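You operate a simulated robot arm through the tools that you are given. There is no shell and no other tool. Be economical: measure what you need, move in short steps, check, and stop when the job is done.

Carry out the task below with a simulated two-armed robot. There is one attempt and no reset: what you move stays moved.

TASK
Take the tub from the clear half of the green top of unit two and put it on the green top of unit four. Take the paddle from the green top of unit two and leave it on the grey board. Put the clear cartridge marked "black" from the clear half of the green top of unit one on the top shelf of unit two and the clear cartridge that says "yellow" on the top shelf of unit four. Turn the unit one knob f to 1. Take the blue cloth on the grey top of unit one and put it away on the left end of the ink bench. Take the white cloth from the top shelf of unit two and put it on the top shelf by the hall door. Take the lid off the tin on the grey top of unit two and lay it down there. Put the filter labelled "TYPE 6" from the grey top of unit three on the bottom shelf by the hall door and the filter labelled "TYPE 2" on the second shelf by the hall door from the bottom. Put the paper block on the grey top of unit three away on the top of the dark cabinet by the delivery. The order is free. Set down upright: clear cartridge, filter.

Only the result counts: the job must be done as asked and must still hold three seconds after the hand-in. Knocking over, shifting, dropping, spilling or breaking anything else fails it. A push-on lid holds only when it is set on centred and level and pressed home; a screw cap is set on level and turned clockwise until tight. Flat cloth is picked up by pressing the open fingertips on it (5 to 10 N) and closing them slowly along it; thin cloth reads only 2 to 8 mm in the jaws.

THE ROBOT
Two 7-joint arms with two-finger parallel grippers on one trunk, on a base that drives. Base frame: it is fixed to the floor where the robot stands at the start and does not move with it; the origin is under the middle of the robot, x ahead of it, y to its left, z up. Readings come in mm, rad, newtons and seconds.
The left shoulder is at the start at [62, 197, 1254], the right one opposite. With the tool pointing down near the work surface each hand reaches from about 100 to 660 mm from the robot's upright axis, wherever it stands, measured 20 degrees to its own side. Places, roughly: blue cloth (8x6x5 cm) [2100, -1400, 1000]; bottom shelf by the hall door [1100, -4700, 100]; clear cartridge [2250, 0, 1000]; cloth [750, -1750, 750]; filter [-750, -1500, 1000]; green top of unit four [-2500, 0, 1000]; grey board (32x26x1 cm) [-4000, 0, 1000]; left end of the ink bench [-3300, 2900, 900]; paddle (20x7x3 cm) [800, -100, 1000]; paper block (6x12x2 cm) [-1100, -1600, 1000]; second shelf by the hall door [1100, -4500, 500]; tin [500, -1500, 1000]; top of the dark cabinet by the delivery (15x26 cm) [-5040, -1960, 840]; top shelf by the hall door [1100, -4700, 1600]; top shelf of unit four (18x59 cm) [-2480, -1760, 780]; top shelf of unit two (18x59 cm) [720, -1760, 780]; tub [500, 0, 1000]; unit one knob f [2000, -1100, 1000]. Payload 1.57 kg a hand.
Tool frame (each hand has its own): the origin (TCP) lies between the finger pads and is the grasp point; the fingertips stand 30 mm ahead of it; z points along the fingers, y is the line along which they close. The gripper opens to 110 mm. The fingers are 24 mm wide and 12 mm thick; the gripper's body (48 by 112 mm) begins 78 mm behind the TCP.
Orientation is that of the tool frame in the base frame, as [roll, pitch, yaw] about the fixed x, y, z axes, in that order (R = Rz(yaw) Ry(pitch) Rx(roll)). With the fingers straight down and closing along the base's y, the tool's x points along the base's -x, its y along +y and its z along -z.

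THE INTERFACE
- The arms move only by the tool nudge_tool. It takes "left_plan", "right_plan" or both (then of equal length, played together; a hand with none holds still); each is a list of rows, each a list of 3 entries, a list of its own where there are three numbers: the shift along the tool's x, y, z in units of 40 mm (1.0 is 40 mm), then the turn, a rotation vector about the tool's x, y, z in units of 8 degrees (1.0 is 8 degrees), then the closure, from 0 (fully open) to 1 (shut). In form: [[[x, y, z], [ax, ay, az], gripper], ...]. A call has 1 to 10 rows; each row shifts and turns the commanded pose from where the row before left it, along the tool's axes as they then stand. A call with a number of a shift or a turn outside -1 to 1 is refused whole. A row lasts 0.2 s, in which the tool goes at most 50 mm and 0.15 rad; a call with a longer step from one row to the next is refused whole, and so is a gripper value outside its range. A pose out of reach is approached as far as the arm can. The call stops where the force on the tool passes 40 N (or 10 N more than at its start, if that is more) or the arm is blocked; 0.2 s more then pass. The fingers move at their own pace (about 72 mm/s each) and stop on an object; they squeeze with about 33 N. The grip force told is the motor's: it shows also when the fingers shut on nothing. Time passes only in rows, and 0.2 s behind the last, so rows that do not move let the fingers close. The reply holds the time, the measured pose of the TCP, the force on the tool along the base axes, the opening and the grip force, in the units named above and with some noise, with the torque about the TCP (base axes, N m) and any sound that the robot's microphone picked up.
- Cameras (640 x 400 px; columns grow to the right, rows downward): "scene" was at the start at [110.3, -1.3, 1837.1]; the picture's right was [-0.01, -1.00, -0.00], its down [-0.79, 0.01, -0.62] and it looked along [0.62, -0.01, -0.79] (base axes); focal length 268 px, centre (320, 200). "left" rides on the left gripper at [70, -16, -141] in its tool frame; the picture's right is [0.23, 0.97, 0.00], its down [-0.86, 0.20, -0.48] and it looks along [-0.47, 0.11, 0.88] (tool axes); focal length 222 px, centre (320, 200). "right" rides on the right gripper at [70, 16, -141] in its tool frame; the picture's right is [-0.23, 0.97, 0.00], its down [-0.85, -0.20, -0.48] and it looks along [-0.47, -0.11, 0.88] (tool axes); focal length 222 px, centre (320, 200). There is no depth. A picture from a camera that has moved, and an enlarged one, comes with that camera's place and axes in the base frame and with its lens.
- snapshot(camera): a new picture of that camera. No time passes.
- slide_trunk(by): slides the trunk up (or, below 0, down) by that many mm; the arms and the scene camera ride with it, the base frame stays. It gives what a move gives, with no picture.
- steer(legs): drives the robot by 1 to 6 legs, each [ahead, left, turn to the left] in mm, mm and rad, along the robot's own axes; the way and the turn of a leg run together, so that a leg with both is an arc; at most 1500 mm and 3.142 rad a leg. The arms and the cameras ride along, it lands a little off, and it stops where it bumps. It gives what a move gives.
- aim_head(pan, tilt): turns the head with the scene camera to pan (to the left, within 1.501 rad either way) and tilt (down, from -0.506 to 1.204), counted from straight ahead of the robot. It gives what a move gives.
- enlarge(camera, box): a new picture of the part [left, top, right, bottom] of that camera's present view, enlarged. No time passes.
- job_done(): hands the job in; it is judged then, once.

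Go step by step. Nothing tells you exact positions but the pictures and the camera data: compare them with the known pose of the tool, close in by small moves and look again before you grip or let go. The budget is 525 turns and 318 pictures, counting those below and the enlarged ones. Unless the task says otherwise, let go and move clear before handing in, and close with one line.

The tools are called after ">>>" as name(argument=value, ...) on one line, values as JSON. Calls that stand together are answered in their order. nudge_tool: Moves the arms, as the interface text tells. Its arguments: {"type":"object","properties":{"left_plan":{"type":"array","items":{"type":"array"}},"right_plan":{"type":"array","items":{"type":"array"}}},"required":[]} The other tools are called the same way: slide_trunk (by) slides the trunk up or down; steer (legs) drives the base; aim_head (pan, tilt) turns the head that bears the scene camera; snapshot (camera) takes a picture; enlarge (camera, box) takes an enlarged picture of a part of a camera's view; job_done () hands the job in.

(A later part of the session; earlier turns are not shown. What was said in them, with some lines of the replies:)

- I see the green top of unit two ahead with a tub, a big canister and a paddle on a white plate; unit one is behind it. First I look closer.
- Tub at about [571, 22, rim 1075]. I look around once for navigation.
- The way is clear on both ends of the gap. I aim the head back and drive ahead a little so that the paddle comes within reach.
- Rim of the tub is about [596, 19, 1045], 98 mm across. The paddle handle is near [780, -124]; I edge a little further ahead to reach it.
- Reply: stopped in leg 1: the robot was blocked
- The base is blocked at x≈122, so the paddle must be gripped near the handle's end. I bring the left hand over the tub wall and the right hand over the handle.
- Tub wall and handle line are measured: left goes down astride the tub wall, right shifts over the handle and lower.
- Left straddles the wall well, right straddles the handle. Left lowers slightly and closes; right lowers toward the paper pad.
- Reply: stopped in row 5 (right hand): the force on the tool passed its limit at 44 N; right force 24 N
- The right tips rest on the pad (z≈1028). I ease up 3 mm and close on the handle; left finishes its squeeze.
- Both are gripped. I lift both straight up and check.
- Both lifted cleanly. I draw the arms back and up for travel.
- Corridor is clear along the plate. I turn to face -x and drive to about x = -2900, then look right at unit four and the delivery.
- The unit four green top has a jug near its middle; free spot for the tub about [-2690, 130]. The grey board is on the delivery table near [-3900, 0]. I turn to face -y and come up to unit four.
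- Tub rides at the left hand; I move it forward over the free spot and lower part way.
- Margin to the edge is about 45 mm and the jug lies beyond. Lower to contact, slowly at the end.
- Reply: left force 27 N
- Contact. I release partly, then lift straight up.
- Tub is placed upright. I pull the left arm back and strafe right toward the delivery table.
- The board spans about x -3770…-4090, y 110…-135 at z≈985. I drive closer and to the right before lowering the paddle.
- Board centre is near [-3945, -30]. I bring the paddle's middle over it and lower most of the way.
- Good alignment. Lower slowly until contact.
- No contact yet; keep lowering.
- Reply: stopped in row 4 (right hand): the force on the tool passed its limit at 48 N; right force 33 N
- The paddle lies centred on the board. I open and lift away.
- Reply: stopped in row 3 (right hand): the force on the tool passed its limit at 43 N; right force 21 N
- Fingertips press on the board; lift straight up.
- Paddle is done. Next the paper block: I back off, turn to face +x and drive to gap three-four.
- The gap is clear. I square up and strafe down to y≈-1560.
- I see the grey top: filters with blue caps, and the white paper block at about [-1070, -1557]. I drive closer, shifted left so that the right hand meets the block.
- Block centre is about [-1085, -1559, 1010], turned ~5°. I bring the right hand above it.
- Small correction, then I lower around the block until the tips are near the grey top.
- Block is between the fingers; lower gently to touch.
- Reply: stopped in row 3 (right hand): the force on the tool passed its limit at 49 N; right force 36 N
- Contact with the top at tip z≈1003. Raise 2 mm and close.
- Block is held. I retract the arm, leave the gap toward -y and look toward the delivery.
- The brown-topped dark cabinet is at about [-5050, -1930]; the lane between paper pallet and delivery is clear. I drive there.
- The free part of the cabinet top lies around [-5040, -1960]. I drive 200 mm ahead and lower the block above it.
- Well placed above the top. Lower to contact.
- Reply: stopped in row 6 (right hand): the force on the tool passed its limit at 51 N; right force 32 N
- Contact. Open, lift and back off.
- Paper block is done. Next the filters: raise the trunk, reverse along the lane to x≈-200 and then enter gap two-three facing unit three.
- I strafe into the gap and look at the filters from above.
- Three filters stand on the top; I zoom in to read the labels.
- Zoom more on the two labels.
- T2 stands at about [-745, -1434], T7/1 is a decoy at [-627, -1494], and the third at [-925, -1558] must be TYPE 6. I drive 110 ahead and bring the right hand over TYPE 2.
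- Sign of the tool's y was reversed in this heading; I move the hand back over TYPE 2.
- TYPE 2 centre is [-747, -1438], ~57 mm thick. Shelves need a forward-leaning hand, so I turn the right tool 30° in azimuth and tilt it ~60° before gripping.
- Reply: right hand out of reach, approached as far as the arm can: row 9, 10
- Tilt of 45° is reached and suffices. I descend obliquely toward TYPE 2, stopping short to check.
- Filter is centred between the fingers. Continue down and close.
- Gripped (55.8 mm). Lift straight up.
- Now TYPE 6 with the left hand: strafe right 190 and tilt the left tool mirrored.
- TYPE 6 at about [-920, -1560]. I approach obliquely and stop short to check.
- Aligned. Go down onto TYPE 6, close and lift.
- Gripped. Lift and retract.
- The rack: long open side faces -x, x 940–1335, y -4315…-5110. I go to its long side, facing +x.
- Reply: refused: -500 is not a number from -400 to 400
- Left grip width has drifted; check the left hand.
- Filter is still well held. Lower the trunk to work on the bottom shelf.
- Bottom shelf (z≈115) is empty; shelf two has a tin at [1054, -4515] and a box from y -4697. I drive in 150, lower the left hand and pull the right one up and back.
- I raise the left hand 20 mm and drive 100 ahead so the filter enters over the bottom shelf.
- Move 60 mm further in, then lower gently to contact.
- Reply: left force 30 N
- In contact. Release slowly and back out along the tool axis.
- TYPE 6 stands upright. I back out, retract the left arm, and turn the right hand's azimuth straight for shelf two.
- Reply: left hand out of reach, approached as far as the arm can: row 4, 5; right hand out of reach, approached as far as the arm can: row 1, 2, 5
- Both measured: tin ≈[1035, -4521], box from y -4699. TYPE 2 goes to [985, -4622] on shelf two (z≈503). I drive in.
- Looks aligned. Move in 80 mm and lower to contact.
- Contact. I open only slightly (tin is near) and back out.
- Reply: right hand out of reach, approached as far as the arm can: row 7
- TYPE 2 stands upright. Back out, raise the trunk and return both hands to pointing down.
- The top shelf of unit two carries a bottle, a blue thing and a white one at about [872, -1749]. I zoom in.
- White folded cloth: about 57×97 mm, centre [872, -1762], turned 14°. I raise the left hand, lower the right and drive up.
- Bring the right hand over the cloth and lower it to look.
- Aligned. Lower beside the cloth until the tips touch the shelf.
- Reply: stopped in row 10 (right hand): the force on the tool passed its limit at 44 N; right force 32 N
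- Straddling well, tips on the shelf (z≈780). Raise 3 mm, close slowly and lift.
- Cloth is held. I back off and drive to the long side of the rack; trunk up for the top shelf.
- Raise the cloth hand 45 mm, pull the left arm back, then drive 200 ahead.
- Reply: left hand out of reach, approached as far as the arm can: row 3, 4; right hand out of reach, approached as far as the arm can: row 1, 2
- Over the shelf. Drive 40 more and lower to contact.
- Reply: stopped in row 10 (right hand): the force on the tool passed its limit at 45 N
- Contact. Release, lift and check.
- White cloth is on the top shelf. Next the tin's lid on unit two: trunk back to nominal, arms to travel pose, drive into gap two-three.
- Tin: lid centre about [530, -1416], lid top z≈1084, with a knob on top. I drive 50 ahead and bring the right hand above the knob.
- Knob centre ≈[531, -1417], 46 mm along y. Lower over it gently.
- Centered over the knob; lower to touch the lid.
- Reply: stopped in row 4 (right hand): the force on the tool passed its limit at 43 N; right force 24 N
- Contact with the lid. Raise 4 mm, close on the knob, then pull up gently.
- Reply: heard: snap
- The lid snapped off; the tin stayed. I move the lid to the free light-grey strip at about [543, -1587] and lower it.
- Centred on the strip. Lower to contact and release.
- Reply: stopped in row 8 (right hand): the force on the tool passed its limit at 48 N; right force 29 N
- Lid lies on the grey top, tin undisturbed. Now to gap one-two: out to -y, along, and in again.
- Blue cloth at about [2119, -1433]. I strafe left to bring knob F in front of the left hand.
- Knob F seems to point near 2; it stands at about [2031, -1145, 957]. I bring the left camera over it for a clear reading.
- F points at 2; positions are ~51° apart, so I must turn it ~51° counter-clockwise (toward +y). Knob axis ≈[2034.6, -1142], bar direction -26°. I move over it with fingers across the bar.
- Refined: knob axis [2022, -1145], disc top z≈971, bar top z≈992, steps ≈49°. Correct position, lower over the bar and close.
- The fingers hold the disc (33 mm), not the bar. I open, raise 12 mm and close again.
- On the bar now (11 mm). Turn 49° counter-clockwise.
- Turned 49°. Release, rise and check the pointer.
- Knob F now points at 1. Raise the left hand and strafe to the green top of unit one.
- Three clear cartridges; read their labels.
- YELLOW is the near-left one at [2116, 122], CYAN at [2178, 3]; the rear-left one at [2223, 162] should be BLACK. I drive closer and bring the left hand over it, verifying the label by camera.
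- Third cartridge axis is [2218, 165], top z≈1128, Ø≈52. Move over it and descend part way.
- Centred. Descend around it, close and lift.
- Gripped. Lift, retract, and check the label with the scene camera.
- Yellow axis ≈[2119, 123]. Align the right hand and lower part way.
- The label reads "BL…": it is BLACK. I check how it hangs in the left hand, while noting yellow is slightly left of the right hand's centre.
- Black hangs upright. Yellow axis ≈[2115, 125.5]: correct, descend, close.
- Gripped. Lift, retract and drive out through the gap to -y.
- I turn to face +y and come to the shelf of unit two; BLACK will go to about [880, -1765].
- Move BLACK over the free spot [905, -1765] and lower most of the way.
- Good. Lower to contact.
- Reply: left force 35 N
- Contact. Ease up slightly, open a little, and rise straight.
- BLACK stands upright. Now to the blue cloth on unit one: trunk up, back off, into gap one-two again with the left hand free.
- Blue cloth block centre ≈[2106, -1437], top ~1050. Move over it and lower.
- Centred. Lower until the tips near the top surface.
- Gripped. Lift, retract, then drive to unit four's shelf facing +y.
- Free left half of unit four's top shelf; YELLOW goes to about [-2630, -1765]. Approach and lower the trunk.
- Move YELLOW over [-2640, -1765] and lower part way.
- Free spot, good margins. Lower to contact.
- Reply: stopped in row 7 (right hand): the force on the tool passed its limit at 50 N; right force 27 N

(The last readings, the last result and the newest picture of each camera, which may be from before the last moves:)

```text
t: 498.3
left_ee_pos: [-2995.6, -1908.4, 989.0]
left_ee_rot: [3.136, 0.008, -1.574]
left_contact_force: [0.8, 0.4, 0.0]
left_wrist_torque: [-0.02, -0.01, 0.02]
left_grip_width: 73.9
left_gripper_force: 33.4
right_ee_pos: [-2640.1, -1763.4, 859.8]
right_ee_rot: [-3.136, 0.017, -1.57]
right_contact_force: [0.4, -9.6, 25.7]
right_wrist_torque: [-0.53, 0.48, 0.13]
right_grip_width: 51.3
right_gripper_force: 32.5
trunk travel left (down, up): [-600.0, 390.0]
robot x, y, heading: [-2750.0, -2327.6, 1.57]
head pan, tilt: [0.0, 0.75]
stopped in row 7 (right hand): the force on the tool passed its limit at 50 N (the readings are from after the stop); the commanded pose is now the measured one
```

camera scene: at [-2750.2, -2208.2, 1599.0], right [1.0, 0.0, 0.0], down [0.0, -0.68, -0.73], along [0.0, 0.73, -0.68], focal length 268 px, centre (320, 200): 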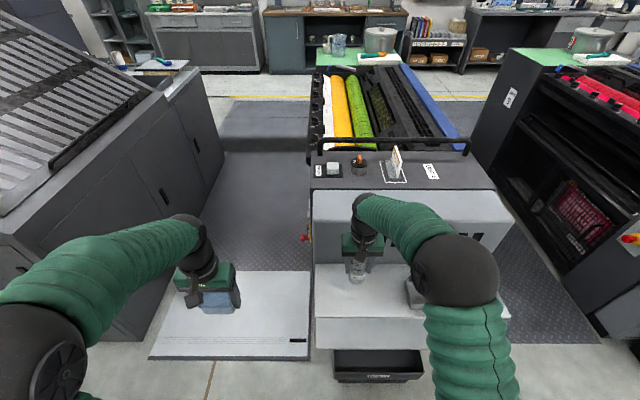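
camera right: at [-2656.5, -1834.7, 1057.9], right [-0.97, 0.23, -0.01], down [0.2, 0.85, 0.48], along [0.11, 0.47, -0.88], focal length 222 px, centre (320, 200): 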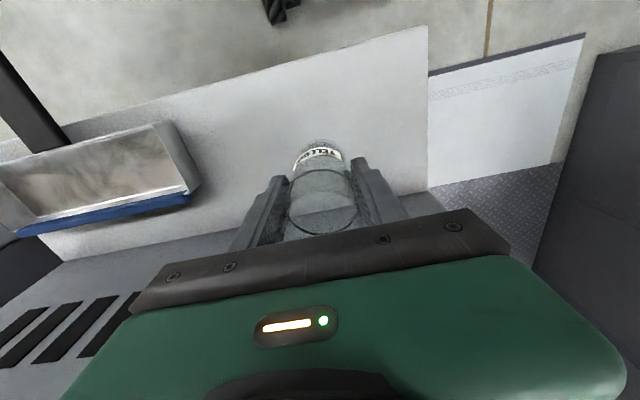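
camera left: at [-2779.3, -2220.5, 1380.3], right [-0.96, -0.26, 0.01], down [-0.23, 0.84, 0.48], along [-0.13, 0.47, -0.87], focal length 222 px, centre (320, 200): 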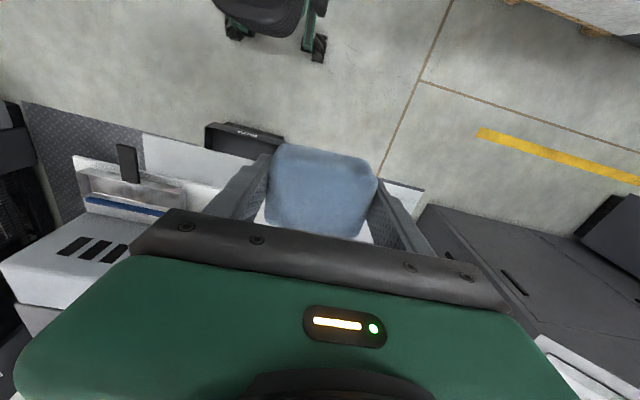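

>>> nudge_tool(right_plan=[[[0, 0, -0.03], [0, -0.1, 0], 1], [[0, 0, 0], [0, 0, 0], 0.48], [[0, 0, 0], [0, 0, 0], 0.4], [[0, 0, 0], [0, 0, 0], 0.35], [[0, 0, -0.4], [0, 0, 0], 0.35], [[0, 0, -0.8], [0, 0, 0], 0.35], [[0, 0, -0.9], [0, 0, 0], 0.35], [[0, 0, -0.9], [0, 0, 0], 0.35], [[0, 0, -0.9], [0, 0, 0], 0.35], [[0, 0, -0.9], [0, 0, 0], 0.35]])

>>> snapshot(camera="right")

```text
t: 500.5
left_ee_pos: [-2996.1, -1907.3, 989.5]
left_ee_rot: [3.132, 0.007, -1.575]
left_contact_force: [0.1, -0.1, 0.1]
left_wrist_torque: [0.03, 0.01, -0.01]
left_grip_width: 74.0
left_gripper_force: 32.9
right_ee_pos: [-2640.8, -1766.4, 1049.8]
right_ee_rot: [-3.135, 0.027, -1.57]
right_contact_force: [0.3, -0.3, 0.1]
right_wrist_torque: [-0.04, -0.03, -0.01]
right_grip_width: 71.4
right_gripper_force: 0.0
trunk travel left (down, up): [-600.0, 390.0]
robot x, y, heading: [-2748.2, -2327.5, 1.575]
head pan, tilt: [0.0, 0.75]
```

```text
159 pictures are left
camera right: at [-2658.6, -1840.4, 1190.0], right [-0.97, 0.23, 0.0], down [0.2, 0.84, 0.5], along [0.11, 0.49, -0.86], focal length 222 px, centre (320, 200)
```

right: 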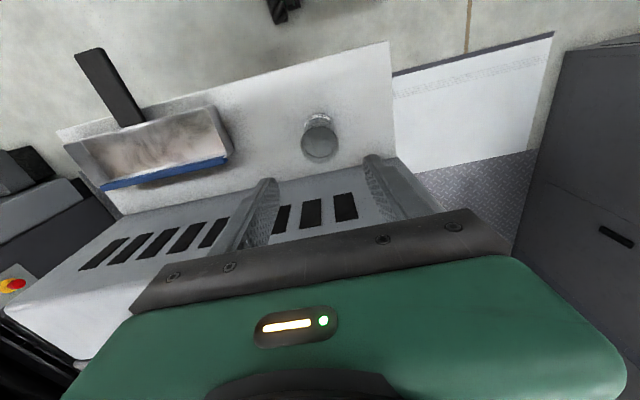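

YELLOW stands upright. Now the blue cloth to the ink bench: trunk up, around through gap three-four.

>>> slide_trunk(by=250)

>>> steer(legs=[[-190, 0, 0], [0, -1040, 0]])

>>> nudge_tool(right_plan=[[[0.9, 0, 0], [0, 0.15, 0], 0], [[0.9, 0, 0], [0, 0, 0], 0], [[0.9, 0, 0], [0, 0, 0], 0], [[0.9, 0, 0], [0, 0, 0], 0], [[0.9, 0, 0], [0, 0, 0], 0]])

>>> snapshot(camera="scene")

```text
t: 503.1
left_ee_pos: [-2996.0, -1907.5, 1238.3]
left_ee_rot: [3.133, 0.004, -1.572]
left_contact_force: [0.2, -0.3, -0.4]
left_wrist_torque: [0.0, 0.02, 0.01]
left_grip_width: 74.1
left_gripper_force: 32.7
right_ee_pos: [-2642.2, -1766.5, 1298.0]
right_ee_rot: [-3.136, 0.027, -1.57]
right_contact_force: [0.2, 0.1, 0.9]
right_wrist_torque: [-0.03, 0.01, 0.01]
right_grip_width: 71.6
right_gripper_force: 0.0
trunk travel left (down, up): [-850.0, 140.0]
robot x, y, heading: [-2752.7, -2326.5, 1.574]
head pan, tilt: [0.0, 0.75]
```

```text
t: 509.6
left_ee_pos: [-1953.3, -2090.2, 1240.3]
left_ee_rot: [3.136, 0.004, -1.557]
left_contact_force: [0.3, 1.2, -0.6]
left_wrist_torque: [0.0, 0.0, -0.02]
left_grip_width: 74.1
left_gripper_force: 33.0
right_ee_pos: [-1603.3, -1943.1, 1297.4]
right_ee_rot: [-3.135, 0.026, -1.553]
right_contact_force: [-0.5, 0.6, 0.5]
right_wrist_torque: [0.02, -0.02, 0.03]
right_grip_width: 71.5
right_gripper_force: 0.1
trunk travel left (down, up): [-850.0, 140.0]
robot x, y, heading: [-1701.3, -2506.6, 1.59]
head pan, tilt: [0.0, 0.75]
```

```text
t: 510.8
left_ee_pos: [-1953.7, -2093.2, 1239.8]
left_ee_rot: [3.132, 0.011, -1.557]
left_contact_force: [-0.3, -0.3, 0.4]
left_wrist_torque: [0.01, 0.01, 0.0]
left_grip_width: 74.2
left_gripper_force: 32.5
right_ee_pos: [-1599.5, -2125.0, 1294.7]
right_ee_rot: [-3.136, 0.011, -1.553]
right_contact_force: [-0.1, 0.6, -0.2]
right_wrist_torque: [0.03, 0.01, 0.0]
right_grip_width: 110.0
right_gripper_force: 0.0
trunk travel left (down, up): [-850.0, 140.0]
robot x, y, heading: [-1702.7, -2504.6, 1.592]
head pan, tilt: [0.0, 0.75]
```

```text
158 pictures are left
camera scene: at [-1702.7, -2393.2, 1849.5], right [1.0, 0.02, 0.0], down [0.01, -0.68, -0.73], along [-0.02, 0.73, -0.68], focal length 268 px, centre (320, 200)
```

scene: 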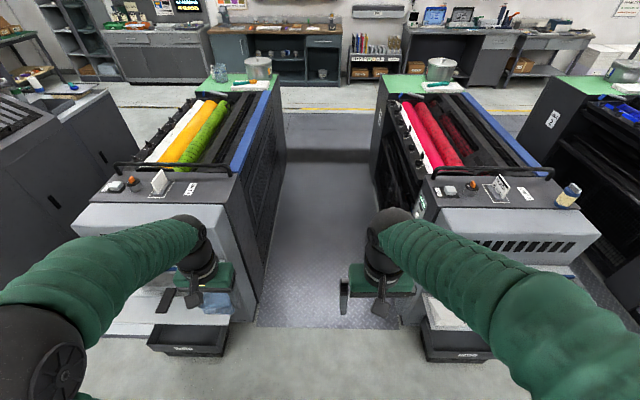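

Drive through the gap to the corridor and on to the ink bench.

>>> steer(legs=[[0, 0, -0.02], [1400, 0, 0], [1400, 0, 0], [700, 0, 0], [0, 1400, 0]])

>>> snapshot(camera="scene")

```text
t: 534.7
left_ee_pos: [-3370.1, 1358.7, 1239.7]
left_ee_rot: [3.131, 0.008, -1.544]
left_contact_force: [0.0, -0.7, 0.2]
left_wrist_torque: [0.01, -0.01, -0.01]
left_grip_width: 74.0
left_gripper_force: 33.5
right_ee_pos: [-3014.7, 1331.9, 1294.6]
right_ee_rot: [-3.137, 0.006, -1.539]
right_contact_force: [0.2, 0.4, 0.6]
right_wrist_torque: [-0.03, 0.02, 0.03]
right_grip_width: 109.8
right_gripper_force: 0.1
trunk travel left (down, up): [-850.0, 140.0]
robot x, y, heading: [-3116.5, 947.4, 1.606]
head pan, tilt: [0.0, 0.75]
```

```text
157 pictures are left
camera scene: at [-3114.6, 1064.3, 1849.2], right [1.0, 0.04, 0.0], down [0.02, -0.68, -0.73], along [-0.03, 0.73, -0.68], focal length 268 px, centre (320, 200)
```

scene: 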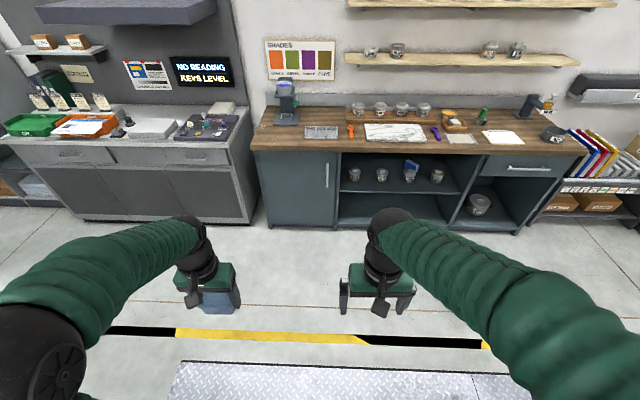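

The ink bench's left end is near x -3610…-3300, front y≈2600. I approach.

>>> steer(legs=[[0, 0, -0.036], [1130, 90, 0]])

>>> slide_trunk(by=-60)

>>> snapshot(camera="scene")

>>> enlarge(camera="scene", box=[180, 60, 380, 260])

```text
t: 540.9
left_ee_pos: [-3441.9, 2493.9, 1240.2]
left_ee_rot: [3.131, 0.009, -1.582]
left_contact_force: [-0.3, -0.2, -0.4]
left_wrist_torque: [0.01, 0.0, 0.04]
left_grip_width: 74.1
left_gripper_force: 33.0
right_ee_pos: [-3087.8, 2453.1, 1295.4]
right_ee_rot: [-3.138, 0.007, -1.577]
right_contact_force: [-0.3, 1.3, -0.7]
right_wrist_torque: [0.02, 0.02, 0.0]
right_grip_width: 110.0
right_gripper_force: 0.0
trunk travel left (down, up): [-850.0, 140.0]
robot x, y, heading: [-3199.5, 2077.8, 1.568]
head pan, tilt: [0.0, 0.75]
```

```text
t: 541.9
left_ee_pos: [-3441.6, 2494.8, 1181.2]
left_ee_rot: [3.133, 0.008, -1.583]
left_contact_force: [-0.4, -0.2, -0.2]
left_wrist_torque: [0.01, 0.01, 0.0]
left_grip_width: 74.1
left_gripper_force: 33.0
right_ee_pos: [-3088.9, 2454.1, 1235.7]
right_ee_rot: [-3.135, 0.01, -1.579]
right_contact_force: [0.8, -0.5, 0.1]
right_wrist_torque: [-0.01, -0.01, 0.0]
right_grip_width: 110.1
right_gripper_force: 0.1
trunk travel left (down, up): [-790.0, 200.0]
robot x, y, heading: [-3200.2, 2074.6, 1.566]
head pan, tilt: [0.0, 0.75]
```

```text
156 pictures are left
camera scene: at [-3198.9, 2191.5, 1789.2], right [1.0, -0.01, 0.0], down [0.0, -0.68, -0.73], along [0.0, 0.73, -0.68], focal length 268 px, centre (320, 200)
```

scene: 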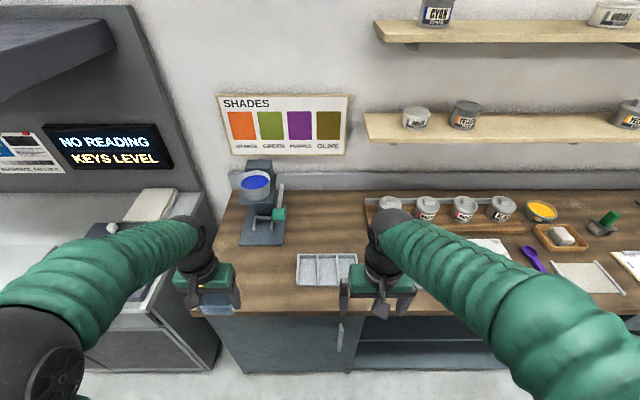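

```text
2.00 times, centred on (280, 160) of scene
camera zoom: at [-3198.9, 2191.5, 1789.2], right [1.0, -0.01, 0.0], down [0.0, -0.68, -0.73], along [0.0, 0.73, -0.68], focal length 535 px, centre (400, 280)
```

zoom: 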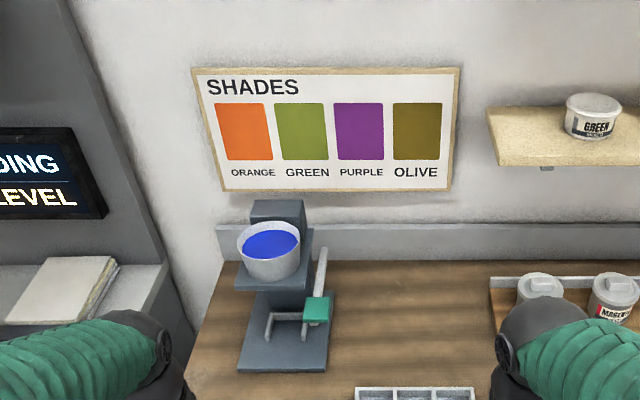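

Free spot in front of the mixer at about [-3400, 2755]. I drive 140 closer and 40 to the right, then extend and lower.

>>> steer(legs=[[140, -42, 0]])

>>> nudge_tool(left_plan=[[[-0.75, 0, 0], [0, 0, 0], 1], [[-0.75, 0, 0], [0, 0, 0], 1], [[-0.75, 0, 0], [0, 0, 0], 1], [[-0.75, 0, 0], [0, 0, 0], 1], [[0, 0, 0.9], [0, 0, 0], 1], [[0, 0, 0.9], [0, 0, 0], 1], [[0, 0, 0.9], [0, 0, 0], 1], [[0, 0, 0.9], [0, 0, 0], 1]])

>>> snapshot(camera="left")

>>> snapshot(camera="scene")

```text
t: 543.2
left_ee_pos: [-3407.6, 2632.3, 1179.7]
left_ee_rot: [3.14, 0.01, -1.584]
left_contact_force: [-1.1, 0.5, 0.5]
left_wrist_torque: [0.02, -0.09, 0.01]
left_grip_width: 74.1
left_gripper_force: 32.6
right_ee_pos: [-3052.0, 2590.2, 1237.0]
right_ee_rot: [-3.131, 0.011, -1.578]
right_contact_force: [-0.7, 0.6, -1.0]
right_wrist_torque: [-0.01, -0.07, 0.01]
right_grip_width: 110.1
right_gripper_force: 0.0
trunk travel left (down, up): [-790.0, 200.0]
robot x, y, heading: [-3153.7, 2216.0, 1.564]
head pan, tilt: [0.0, 0.75]
```

```text
t: 545.0
left_ee_pos: [-3399.5, 2756.7, 1034.9]
left_ee_rot: [3.134, 0.006, -1.583]
left_contact_force: [0.2, -0.2, -0.6]
left_wrist_torque: [0.02, -0.01, -0.02]
left_grip_width: 74.2
left_gripper_force: 33.3
right_ee_pos: [-3048.8, 2595.5, 1235.7]
right_ee_rot: [-3.135, 0.007, -1.579]
right_contact_force: [0.0, -0.1, -0.5]
right_wrist_torque: [0.01, 0.04, 0.01]
right_grip_width: 110.3
right_gripper_force: 0.1
trunk travel left (down, up): [-790.0, 200.0]
robot x, y, heading: [-3155.4, 2216.3, 1.566]
head pan, tilt: [0.0, 0.75]
```

```text
154 pictures are left
camera left: at [-3383.0, 2686.6, 1177.0], right [-0.98, -0.22, 0.01], down [-0.19, 0.85, 0.49], along [-0.11, 0.47, -0.87], focal length 222 px, centre (320, 200)
```

left: 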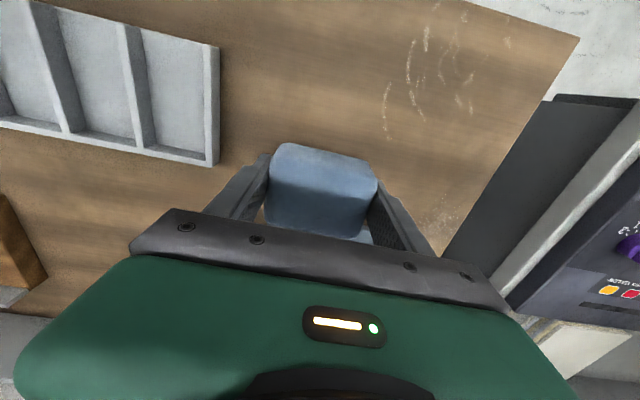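

```text
153 pictures are left
camera scene: at [-3159.8, 2334.1, 1789.1], right [1.0, 0.0, 0.0], down [0.0, -0.68, -0.73], along [0.0, 0.73, -0.68], focal length 268 px, centre (320, 200)
```

scene: 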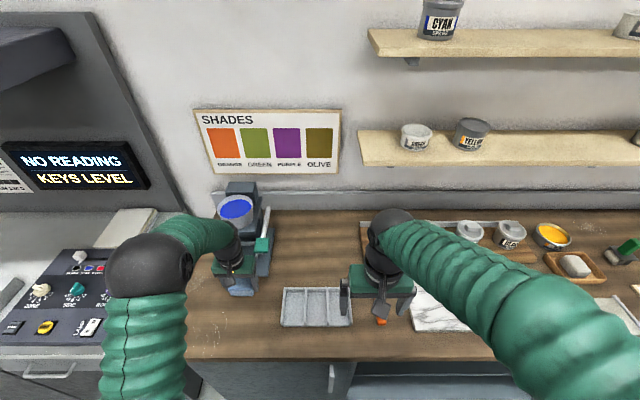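

Spot is free. Lower to contact.

>>> nudge_tool(left_plan=[[[0, 0, 0.7], [0, 0, 0], 1], [[0, 0, 0.7], [0, 0, 0], 1], [[0, 0, 0.5], [0, 0, 0], 1], [[0, 0, 0.2], [0, 0, 0], 1], [[0, 0, 0.15], [0, 0, 0], 1], [[0, 0, 0.15], [0, 0, 0], 1], [[0, 0, 0.15], [0, 0, 0], 1], [[0, 0, 0.15], [0, 0, 0], 1], [[0, 0, 0.15], [0, 0, 0], 1]])

```text
t: 546.9
left_ee_pos: [-3401.1, 2756.9, 933.4]
left_ee_rot: [3.129, 0.02, -1.581]
left_contact_force: [-0.9, -14.7, 33.4]
left_wrist_torque: [-0.62, -0.54, -0.21]
left_grip_width: 74.1
left_gripper_force: 33.1
right_ee_pos: [-3046.1, 2587.7, 1238.3]
right_ee_rot: [-3.139, 0.014, -1.577]
right_contact_force: [0.4, 0.3, 0.4]
right_wrist_torque: [-0.05, -0.04, 0.0]
right_grip_width: 110.2
right_gripper_force: 0.1
trunk travel left (down, up): [-790.0, 200.0]
robot x, y, heading: [-3160.0, 2212.5, 1.568]
head pan, tilt: [0.0, 0.75]
stopped in row 9 (left hand): the force on the tool passed its limit at 44 N (the readings are from after the stop); the commanded pose is now the measured one
```

Contact. Release and lift away.

>>> nudge_tool(left_plan=[[[0, 0, -0.06], [0, 0, 0], 0.2], [[0, 0, -0.05], [0, 0, 0], 0], [[0, 0, 0], [0, 0, 0], 0], [[0, 0, -0.6], [0, 0, 0], 0], [[0, 0, -0.9], [0, 0, 0], 0], [[0, 0, -0.9], [0, 0, 0], 0], [[0, 0, -0.9], [0, 0, 0], 0], [[0, 0, -0.9], [0, 0, 0], 0], [[0.8, 0, -0.5], [0, 0, 0], 0], [[0.9, 0, 0], [0, 0, 0], 0]])

>>> steer(legs=[[-300, 0, 0]])

>>> snapshot(camera="scene")

```text
t: 549.1
left_ee_pos: [-3398.7, 2688.3, 1119.9]
left_ee_rot: [3.133, 0.022, -1.581]
left_contact_force: [-0.3, -0.3, -0.3]
left_wrist_torque: [0.0, 0.04, 0.02]
left_grip_width: 110.0
left_gripper_force: 0.0
right_ee_pos: [-3046.7, 2591.5, 1235.9]
right_ee_rot: [-3.136, 0.01, -1.577]
right_contact_force: [1.1, 0.1, 0.1]
right_wrist_torque: [0.02, -0.01, -0.01]
right_grip_width: 109.9
right_gripper_force: 0.1
trunk travel left (down, up): [-790.0, 200.0]
robot x, y, heading: [-3156.4, 2217.2, 1.569]
head pan, tilt: [0.0, 0.75]
```

```text
t: 551.2
left_ee_pos: [-3402.1, 2391.4, 1118.2]
left_ee_rot: [3.132, 0.018, -1.577]
left_contact_force: [-1.2, 0.9, -0.3]
left_wrist_torque: [-0.01, -0.01, 0.02]
left_grip_width: 110.0
left_gripper_force: 0.0
right_ee_pos: [-3047.9, 2295.9, 1234.3]
right_ee_rot: [-3.137, 0.007, -1.577]
right_contact_force: [0.3, 0.6, 0.0]
right_wrist_torque: [0.02, -0.03, 0.0]
right_grip_width: 110.0
right_gripper_force: 0.2
trunk travel left (down, up): [-790.0, 200.0]
robot x, y, heading: [-3162.7, 1919.1, 1.57]
head pan, tilt: [0.0, 0.75]
```

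```text
152 pictures are left
camera scene: at [-3158.6, 2035.7, 1788.9], right [1.0, 0.0, 0.0], down [0.0, -0.69, -0.73], along [0.0, 0.73, -0.69], focal length 268 px, centre (320, 200)
```

scene: 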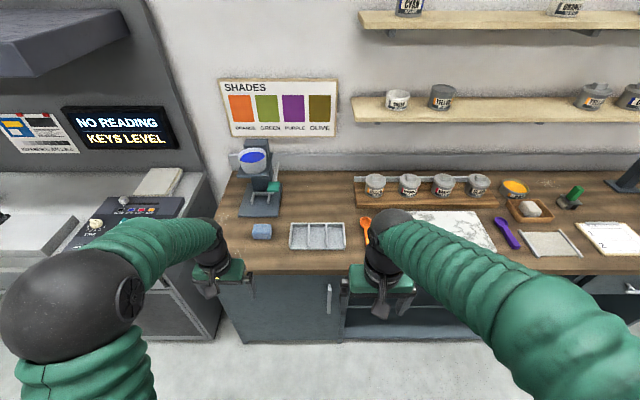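

All tasks show as done: the blue cloth is on the bench's left end and both hands are free and clear. I hand in.

>>> job_done()

```text
The job is handed in.
```

I finished every item on the list and handed the job in; the result has not been reported back. The TYPE 6 filter is identified by elimination: its label faced away from the cameras, and the other two on unit three read TYPE 2 and TYPE 7 (or 1).
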